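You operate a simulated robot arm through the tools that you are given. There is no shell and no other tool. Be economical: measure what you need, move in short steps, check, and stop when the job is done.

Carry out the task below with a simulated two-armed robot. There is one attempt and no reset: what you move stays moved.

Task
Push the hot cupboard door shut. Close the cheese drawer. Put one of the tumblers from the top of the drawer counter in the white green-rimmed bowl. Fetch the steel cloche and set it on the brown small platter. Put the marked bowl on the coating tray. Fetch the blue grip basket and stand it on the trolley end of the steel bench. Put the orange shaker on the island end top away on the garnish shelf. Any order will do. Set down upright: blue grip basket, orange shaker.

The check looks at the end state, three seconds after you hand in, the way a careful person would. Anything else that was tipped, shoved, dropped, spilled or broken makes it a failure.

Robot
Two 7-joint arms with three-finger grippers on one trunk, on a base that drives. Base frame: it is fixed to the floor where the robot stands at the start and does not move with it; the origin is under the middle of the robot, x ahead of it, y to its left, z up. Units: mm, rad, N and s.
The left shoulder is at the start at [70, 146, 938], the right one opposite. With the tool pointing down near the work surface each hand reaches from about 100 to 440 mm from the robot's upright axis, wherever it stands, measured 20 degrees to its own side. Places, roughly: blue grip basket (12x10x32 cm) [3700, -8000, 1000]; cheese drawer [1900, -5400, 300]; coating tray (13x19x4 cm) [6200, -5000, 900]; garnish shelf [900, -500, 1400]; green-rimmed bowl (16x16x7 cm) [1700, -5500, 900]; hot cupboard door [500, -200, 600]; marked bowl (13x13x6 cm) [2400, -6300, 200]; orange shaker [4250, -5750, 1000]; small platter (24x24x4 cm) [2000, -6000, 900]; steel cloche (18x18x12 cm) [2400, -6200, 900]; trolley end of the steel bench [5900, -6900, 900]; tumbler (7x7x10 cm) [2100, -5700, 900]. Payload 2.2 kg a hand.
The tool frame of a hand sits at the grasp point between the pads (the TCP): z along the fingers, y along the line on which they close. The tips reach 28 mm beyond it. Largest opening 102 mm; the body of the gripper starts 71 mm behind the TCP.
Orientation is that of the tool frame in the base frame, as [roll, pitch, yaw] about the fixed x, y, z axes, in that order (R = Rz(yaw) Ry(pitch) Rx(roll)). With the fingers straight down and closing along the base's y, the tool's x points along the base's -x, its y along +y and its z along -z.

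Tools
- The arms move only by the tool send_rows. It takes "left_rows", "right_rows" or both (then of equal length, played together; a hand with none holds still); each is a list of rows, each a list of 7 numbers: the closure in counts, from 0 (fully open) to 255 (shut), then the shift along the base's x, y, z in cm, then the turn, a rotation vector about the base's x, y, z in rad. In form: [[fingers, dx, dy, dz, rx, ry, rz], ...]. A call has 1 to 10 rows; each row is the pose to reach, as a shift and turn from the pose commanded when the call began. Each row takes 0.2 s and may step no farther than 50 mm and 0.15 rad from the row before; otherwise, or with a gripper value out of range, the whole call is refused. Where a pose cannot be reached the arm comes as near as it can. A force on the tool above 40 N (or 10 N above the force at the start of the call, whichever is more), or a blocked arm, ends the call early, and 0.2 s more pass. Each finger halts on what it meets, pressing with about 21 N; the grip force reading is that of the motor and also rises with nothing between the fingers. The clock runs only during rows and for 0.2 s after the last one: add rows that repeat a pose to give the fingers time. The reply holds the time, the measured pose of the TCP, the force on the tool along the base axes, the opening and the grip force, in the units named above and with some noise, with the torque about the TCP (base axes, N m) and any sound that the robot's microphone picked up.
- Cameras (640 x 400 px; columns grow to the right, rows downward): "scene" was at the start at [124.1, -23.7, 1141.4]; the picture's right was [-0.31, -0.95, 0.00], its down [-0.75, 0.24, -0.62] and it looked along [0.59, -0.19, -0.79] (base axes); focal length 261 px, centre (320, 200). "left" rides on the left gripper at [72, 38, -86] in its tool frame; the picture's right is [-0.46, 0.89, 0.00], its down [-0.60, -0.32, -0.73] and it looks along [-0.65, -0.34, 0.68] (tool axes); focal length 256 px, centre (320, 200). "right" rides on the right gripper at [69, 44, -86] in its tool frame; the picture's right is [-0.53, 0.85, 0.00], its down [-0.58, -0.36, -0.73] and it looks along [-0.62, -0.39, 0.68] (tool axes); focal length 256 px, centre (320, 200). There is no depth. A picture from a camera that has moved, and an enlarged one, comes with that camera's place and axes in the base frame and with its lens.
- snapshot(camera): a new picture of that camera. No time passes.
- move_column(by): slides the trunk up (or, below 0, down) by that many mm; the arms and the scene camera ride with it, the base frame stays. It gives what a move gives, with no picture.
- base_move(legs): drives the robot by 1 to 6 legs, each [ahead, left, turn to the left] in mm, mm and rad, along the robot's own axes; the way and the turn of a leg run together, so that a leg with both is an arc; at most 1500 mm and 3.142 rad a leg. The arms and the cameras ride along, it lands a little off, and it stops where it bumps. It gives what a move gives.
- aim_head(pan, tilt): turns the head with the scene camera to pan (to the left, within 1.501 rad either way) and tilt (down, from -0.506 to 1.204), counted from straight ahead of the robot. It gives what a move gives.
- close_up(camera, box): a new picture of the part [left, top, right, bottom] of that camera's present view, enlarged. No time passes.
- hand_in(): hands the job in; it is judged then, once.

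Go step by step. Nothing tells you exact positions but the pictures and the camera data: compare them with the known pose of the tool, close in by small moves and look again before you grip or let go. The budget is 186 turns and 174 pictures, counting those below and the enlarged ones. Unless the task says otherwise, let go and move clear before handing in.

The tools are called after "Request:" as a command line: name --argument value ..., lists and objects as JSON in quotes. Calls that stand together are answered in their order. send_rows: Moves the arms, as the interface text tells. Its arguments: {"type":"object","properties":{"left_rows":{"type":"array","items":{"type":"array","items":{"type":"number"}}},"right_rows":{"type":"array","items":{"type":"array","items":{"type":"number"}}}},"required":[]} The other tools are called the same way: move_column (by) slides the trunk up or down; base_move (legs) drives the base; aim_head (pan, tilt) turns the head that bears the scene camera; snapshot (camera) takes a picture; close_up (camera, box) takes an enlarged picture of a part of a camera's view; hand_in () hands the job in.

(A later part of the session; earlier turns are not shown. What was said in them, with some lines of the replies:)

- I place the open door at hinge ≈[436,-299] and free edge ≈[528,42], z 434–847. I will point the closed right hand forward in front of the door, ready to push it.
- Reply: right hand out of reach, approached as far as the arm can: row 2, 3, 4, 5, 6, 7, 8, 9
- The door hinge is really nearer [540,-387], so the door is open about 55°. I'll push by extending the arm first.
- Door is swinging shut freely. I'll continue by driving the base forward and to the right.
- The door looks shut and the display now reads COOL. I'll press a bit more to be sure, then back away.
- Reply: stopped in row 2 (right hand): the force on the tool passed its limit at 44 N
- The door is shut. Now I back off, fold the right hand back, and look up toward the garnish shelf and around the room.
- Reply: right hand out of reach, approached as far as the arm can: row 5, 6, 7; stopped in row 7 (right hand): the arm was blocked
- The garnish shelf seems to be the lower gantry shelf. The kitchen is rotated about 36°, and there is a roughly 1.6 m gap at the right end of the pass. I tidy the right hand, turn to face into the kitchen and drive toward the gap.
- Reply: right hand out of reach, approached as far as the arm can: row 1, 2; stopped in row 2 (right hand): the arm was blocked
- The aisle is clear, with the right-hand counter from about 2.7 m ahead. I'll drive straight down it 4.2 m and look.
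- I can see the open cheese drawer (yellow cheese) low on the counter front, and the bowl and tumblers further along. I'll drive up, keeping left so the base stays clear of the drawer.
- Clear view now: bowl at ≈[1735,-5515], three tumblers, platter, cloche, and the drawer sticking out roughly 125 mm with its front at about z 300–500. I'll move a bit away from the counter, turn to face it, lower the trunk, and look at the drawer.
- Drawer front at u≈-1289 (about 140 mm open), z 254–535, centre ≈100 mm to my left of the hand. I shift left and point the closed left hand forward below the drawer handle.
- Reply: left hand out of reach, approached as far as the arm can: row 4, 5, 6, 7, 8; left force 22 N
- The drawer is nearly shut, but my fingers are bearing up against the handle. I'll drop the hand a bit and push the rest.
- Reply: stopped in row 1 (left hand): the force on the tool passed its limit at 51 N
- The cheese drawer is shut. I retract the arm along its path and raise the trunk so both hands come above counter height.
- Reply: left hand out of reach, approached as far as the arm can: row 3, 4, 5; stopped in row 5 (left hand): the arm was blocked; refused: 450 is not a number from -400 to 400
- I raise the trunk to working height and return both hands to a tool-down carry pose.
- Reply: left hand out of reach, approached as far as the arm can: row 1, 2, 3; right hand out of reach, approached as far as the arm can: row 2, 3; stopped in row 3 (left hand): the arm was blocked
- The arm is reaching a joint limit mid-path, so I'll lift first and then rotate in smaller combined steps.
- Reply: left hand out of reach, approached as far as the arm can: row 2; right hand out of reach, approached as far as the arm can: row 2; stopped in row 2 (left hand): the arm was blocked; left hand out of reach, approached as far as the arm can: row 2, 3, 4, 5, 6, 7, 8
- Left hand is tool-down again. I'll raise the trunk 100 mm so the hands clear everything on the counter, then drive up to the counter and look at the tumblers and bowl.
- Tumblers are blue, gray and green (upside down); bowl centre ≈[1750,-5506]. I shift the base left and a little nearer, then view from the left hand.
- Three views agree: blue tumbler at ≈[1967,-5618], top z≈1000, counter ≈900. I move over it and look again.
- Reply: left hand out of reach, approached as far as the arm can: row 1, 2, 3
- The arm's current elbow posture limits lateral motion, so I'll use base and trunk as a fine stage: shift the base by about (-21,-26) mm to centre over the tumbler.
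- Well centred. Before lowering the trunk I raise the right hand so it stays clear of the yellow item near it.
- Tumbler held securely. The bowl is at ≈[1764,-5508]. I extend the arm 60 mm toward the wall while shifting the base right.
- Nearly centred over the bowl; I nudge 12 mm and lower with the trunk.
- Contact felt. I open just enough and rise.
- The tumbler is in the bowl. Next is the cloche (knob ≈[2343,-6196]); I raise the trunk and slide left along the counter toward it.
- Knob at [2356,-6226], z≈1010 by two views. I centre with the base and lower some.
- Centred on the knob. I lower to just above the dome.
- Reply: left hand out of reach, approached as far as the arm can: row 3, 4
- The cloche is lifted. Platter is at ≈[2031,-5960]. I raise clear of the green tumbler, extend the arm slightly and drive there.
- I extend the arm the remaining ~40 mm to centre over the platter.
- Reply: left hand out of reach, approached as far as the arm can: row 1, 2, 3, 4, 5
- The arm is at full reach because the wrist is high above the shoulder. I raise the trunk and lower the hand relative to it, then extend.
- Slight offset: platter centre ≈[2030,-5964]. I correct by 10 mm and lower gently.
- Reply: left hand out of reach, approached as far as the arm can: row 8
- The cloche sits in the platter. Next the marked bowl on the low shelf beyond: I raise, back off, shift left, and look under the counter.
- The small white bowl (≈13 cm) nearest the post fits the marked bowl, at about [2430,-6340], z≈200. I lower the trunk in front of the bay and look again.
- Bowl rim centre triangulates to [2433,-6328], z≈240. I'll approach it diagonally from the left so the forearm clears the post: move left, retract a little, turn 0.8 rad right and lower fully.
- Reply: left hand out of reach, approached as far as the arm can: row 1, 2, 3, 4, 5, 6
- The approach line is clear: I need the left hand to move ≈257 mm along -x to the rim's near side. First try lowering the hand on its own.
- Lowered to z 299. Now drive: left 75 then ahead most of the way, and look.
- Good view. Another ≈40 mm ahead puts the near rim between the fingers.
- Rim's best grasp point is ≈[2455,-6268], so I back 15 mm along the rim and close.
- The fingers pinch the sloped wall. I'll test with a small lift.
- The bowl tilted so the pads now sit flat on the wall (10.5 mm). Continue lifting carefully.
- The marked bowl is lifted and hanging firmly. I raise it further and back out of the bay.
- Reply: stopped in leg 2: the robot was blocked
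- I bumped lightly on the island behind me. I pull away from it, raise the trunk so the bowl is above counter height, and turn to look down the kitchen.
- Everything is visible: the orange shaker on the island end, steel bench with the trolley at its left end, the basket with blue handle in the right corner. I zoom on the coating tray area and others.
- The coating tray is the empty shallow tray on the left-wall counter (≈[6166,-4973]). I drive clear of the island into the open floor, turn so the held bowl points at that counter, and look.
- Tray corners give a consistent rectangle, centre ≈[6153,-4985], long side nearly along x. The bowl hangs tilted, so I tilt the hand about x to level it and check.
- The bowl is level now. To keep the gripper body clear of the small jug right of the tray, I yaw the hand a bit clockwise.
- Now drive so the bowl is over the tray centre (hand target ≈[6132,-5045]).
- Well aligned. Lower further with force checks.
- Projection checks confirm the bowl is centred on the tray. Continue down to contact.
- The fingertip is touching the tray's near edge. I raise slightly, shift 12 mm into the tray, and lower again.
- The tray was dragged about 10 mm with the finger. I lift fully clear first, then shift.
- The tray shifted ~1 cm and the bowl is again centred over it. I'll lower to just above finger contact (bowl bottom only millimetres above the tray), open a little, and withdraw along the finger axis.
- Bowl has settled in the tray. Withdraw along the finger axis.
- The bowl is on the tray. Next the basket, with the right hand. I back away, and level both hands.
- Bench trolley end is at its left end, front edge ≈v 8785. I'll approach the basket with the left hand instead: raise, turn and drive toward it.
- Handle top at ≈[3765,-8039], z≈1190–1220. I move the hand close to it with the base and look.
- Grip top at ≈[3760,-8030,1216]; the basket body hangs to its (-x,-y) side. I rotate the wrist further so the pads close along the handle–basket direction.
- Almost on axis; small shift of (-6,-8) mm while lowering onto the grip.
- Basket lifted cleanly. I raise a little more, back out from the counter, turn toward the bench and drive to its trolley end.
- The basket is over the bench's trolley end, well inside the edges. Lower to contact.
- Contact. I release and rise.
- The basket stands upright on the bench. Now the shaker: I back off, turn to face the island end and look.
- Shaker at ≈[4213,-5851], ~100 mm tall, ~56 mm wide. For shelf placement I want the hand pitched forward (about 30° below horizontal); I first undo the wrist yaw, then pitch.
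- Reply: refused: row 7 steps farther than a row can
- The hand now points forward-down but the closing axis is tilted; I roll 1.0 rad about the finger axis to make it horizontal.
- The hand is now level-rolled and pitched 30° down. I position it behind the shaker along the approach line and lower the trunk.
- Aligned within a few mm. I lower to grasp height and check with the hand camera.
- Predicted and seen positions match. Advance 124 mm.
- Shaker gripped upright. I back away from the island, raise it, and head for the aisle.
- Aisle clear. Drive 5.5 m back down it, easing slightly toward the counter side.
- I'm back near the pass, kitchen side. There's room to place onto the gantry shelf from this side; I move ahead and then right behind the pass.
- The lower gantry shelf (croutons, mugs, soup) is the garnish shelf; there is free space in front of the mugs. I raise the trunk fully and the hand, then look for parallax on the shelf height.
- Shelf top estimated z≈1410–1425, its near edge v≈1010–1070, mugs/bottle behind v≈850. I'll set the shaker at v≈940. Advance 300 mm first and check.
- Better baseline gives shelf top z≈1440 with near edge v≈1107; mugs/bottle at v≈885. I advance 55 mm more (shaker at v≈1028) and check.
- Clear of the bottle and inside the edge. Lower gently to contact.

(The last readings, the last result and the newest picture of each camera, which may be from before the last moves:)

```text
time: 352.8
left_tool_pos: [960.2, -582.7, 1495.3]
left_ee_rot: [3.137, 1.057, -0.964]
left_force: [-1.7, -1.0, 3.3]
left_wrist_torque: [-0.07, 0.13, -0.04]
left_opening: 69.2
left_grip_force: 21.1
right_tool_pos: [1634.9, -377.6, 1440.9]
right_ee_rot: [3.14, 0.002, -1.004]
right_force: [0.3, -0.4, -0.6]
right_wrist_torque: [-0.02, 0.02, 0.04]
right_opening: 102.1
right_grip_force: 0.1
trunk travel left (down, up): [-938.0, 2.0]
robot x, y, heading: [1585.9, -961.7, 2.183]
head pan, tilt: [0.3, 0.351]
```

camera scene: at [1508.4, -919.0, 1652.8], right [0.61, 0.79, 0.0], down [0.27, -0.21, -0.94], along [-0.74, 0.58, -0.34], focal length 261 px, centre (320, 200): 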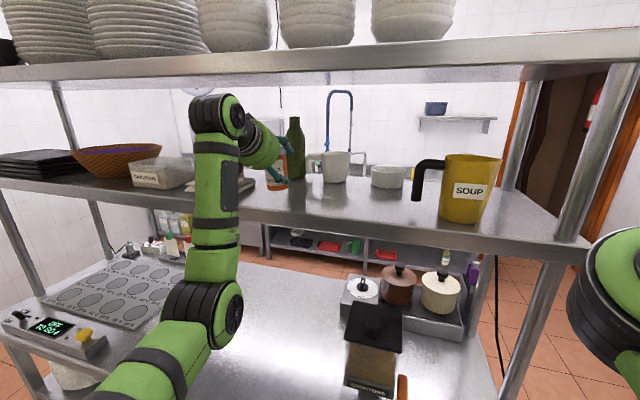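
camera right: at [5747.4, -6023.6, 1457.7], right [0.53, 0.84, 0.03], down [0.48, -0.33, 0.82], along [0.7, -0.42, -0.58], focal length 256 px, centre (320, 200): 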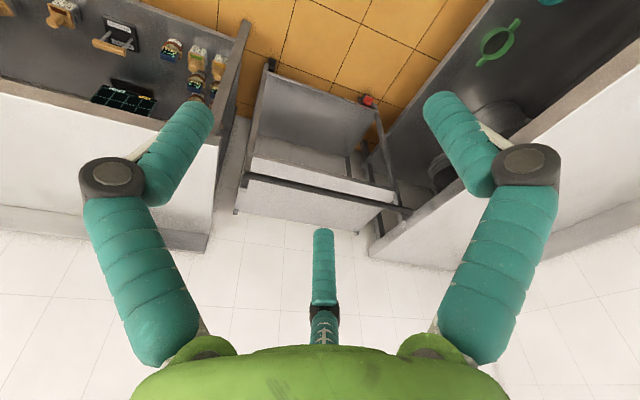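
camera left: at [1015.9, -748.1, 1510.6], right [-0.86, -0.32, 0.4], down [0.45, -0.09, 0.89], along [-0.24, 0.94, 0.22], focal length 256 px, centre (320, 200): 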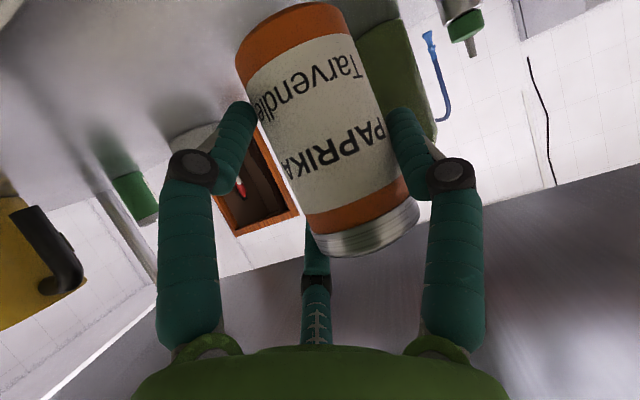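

Contact. Open and withdraw straight back with the base.

Request:
send_rows --left_rows '[[200, 0, 0, 0, 0, 0, 0], [120, 0, 0, 0, 0, 0, 0], [50, 0, 0, 0, 0, 0, 0], [0, 0, 0, 0, 0, 0, 0], [0, 0, 0, 0, 0, 0, 0]]'

Request:
snapshot --camera "left"

Request:
close_up --camera "scene" --box '[180, 80, 420, 230]'

```text
time: 354.0
left_tool_pos: [960.7, -582.1, 1493.6]
left_ee_rot: [3.139, 1.051, -0.963]
left_force: [0.0, 1.1, 0.7]
left_wrist_torque: [0.0, 0.05, 0.02]
left_opening: 101.9
left_grip_force: 0.0
right_tool_pos: [1633.7, -377.9, 1439.0]
right_ee_rot: [3.139, 0.001, -1.005]
right_force: [0.3, -0.1, 0.2]
right_wrist_torque: [0.01, -0.01, -0.03]
right_opening: 101.9
right_grip_force: 0.0
trunk travel left (down, up): [-938.0, 2.0]
robot x, y, heading: [1585.1, -962.4, 2.185]
head pan, tilt: [0.3, 0.351]
```

```text
43 pictures are left
camera left: at [992.8, -694.3, 1474.5], right [-0.86, -0.32, 0.4], down [0.45, -0.09, 0.89], along [-0.24, 0.94, 0.22], focal length 256 px, centre (320, 200)
```

left: 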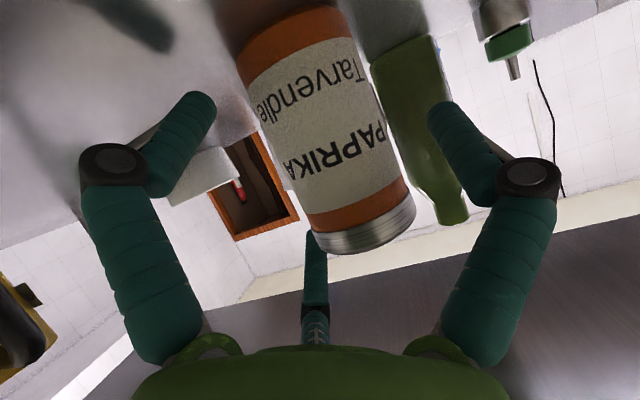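

```text
2.67 times, centred on (300, 155) of scene
camera zoom: at [1484.3, -863.8, 1652.5], right [0.61, 0.79, 0.0], down [0.27, -0.21, -0.94], along [-0.74, 0.58, -0.34], focal length 696 px, centre (373, 320)
```

zoom: 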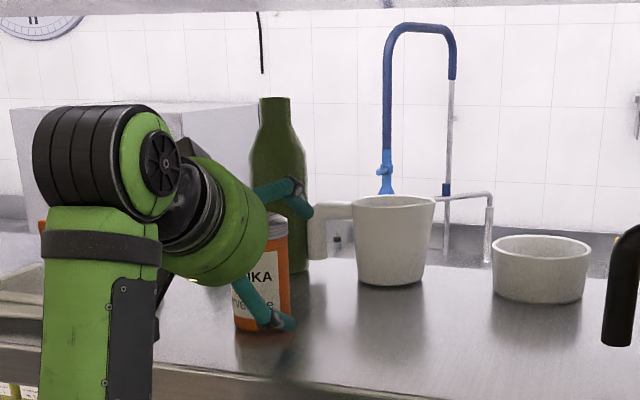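

Request:
base_move --legs '[[-150, 0, 0], [-250, 0, 0]]'

Request:
snapshot --camera "scene"

```text
time: 356.8
left_tool_pos: [1186.7, -903.9, 1492.0]
left_ee_rot: [3.139, 1.047, -0.962]
left_force: [0.4, 0.7, 0.0]
left_wrist_torque: [0.01, -0.03, 0.03]
left_opening: 101.9
left_grip_force: 0.0
right_tool_pos: [1858.9, -700.3, 1437.7]
right_ee_rot: [3.138, -0.001, -1.005]
right_force: [0.0, 0.2, -0.5]
right_wrist_torque: [-0.02, -0.01, 0.02]
right_opening: 102.1
right_grip_force: 0.1
trunk travel left (down, up): [-938.0, 2.0]
robot x, y, heading: [1811.2, -1287.6, 2.184]
head pan, tilt: [0.3, 0.351]
```

```text
41 pictures are left
camera scene: at [1709.4, -1185.3, 1651.8], right [0.61, 0.79, 0.0], down [0.27, -0.21, -0.94], along [-0.74, 0.57, -0.35], focal length 261 px, centre (320, 200)
```

scene: 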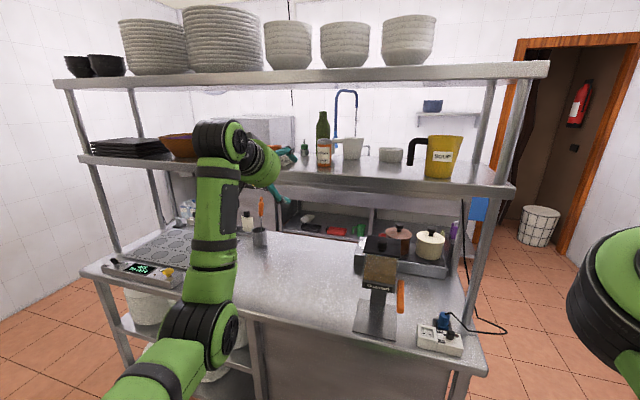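

The shaker stands upright on the garnish shelf and both hands are clear. All seven jobs are done, so I'm handing in.

Request:
hand_in

```text
The job is handed in.
```

I did all seven jobs and handed the work in; the result of the check was not shown to me.

- **Hot cupboard door:** shut, pressed until it stopped, and its display changed from OPEN to COOL.
- **Cheese drawer:** pushed fully shut, in line with the drawers beside it.
- **Tumbler:** the blue one is inside the green-rimmed bowl, leaning against the side rather than standing straight.
- **Cloche:** sitting on the small platter.
- **Marked bowl:** on the coating tray. I took it to be the small white bowl on the low shelf, going by its size and position.
- **Basket:** standing upright on the trolley end of the steel bench.
- **Shaker:** standing upright on the lower shelf above the pass, which I took to be the garnish shelf.

Two small accidents along the way: my fingers dragged the coating tray about 1 cm while setting the bowl down, and the base bumped lightly against the island once. I saw nothing else moved or knocked over.
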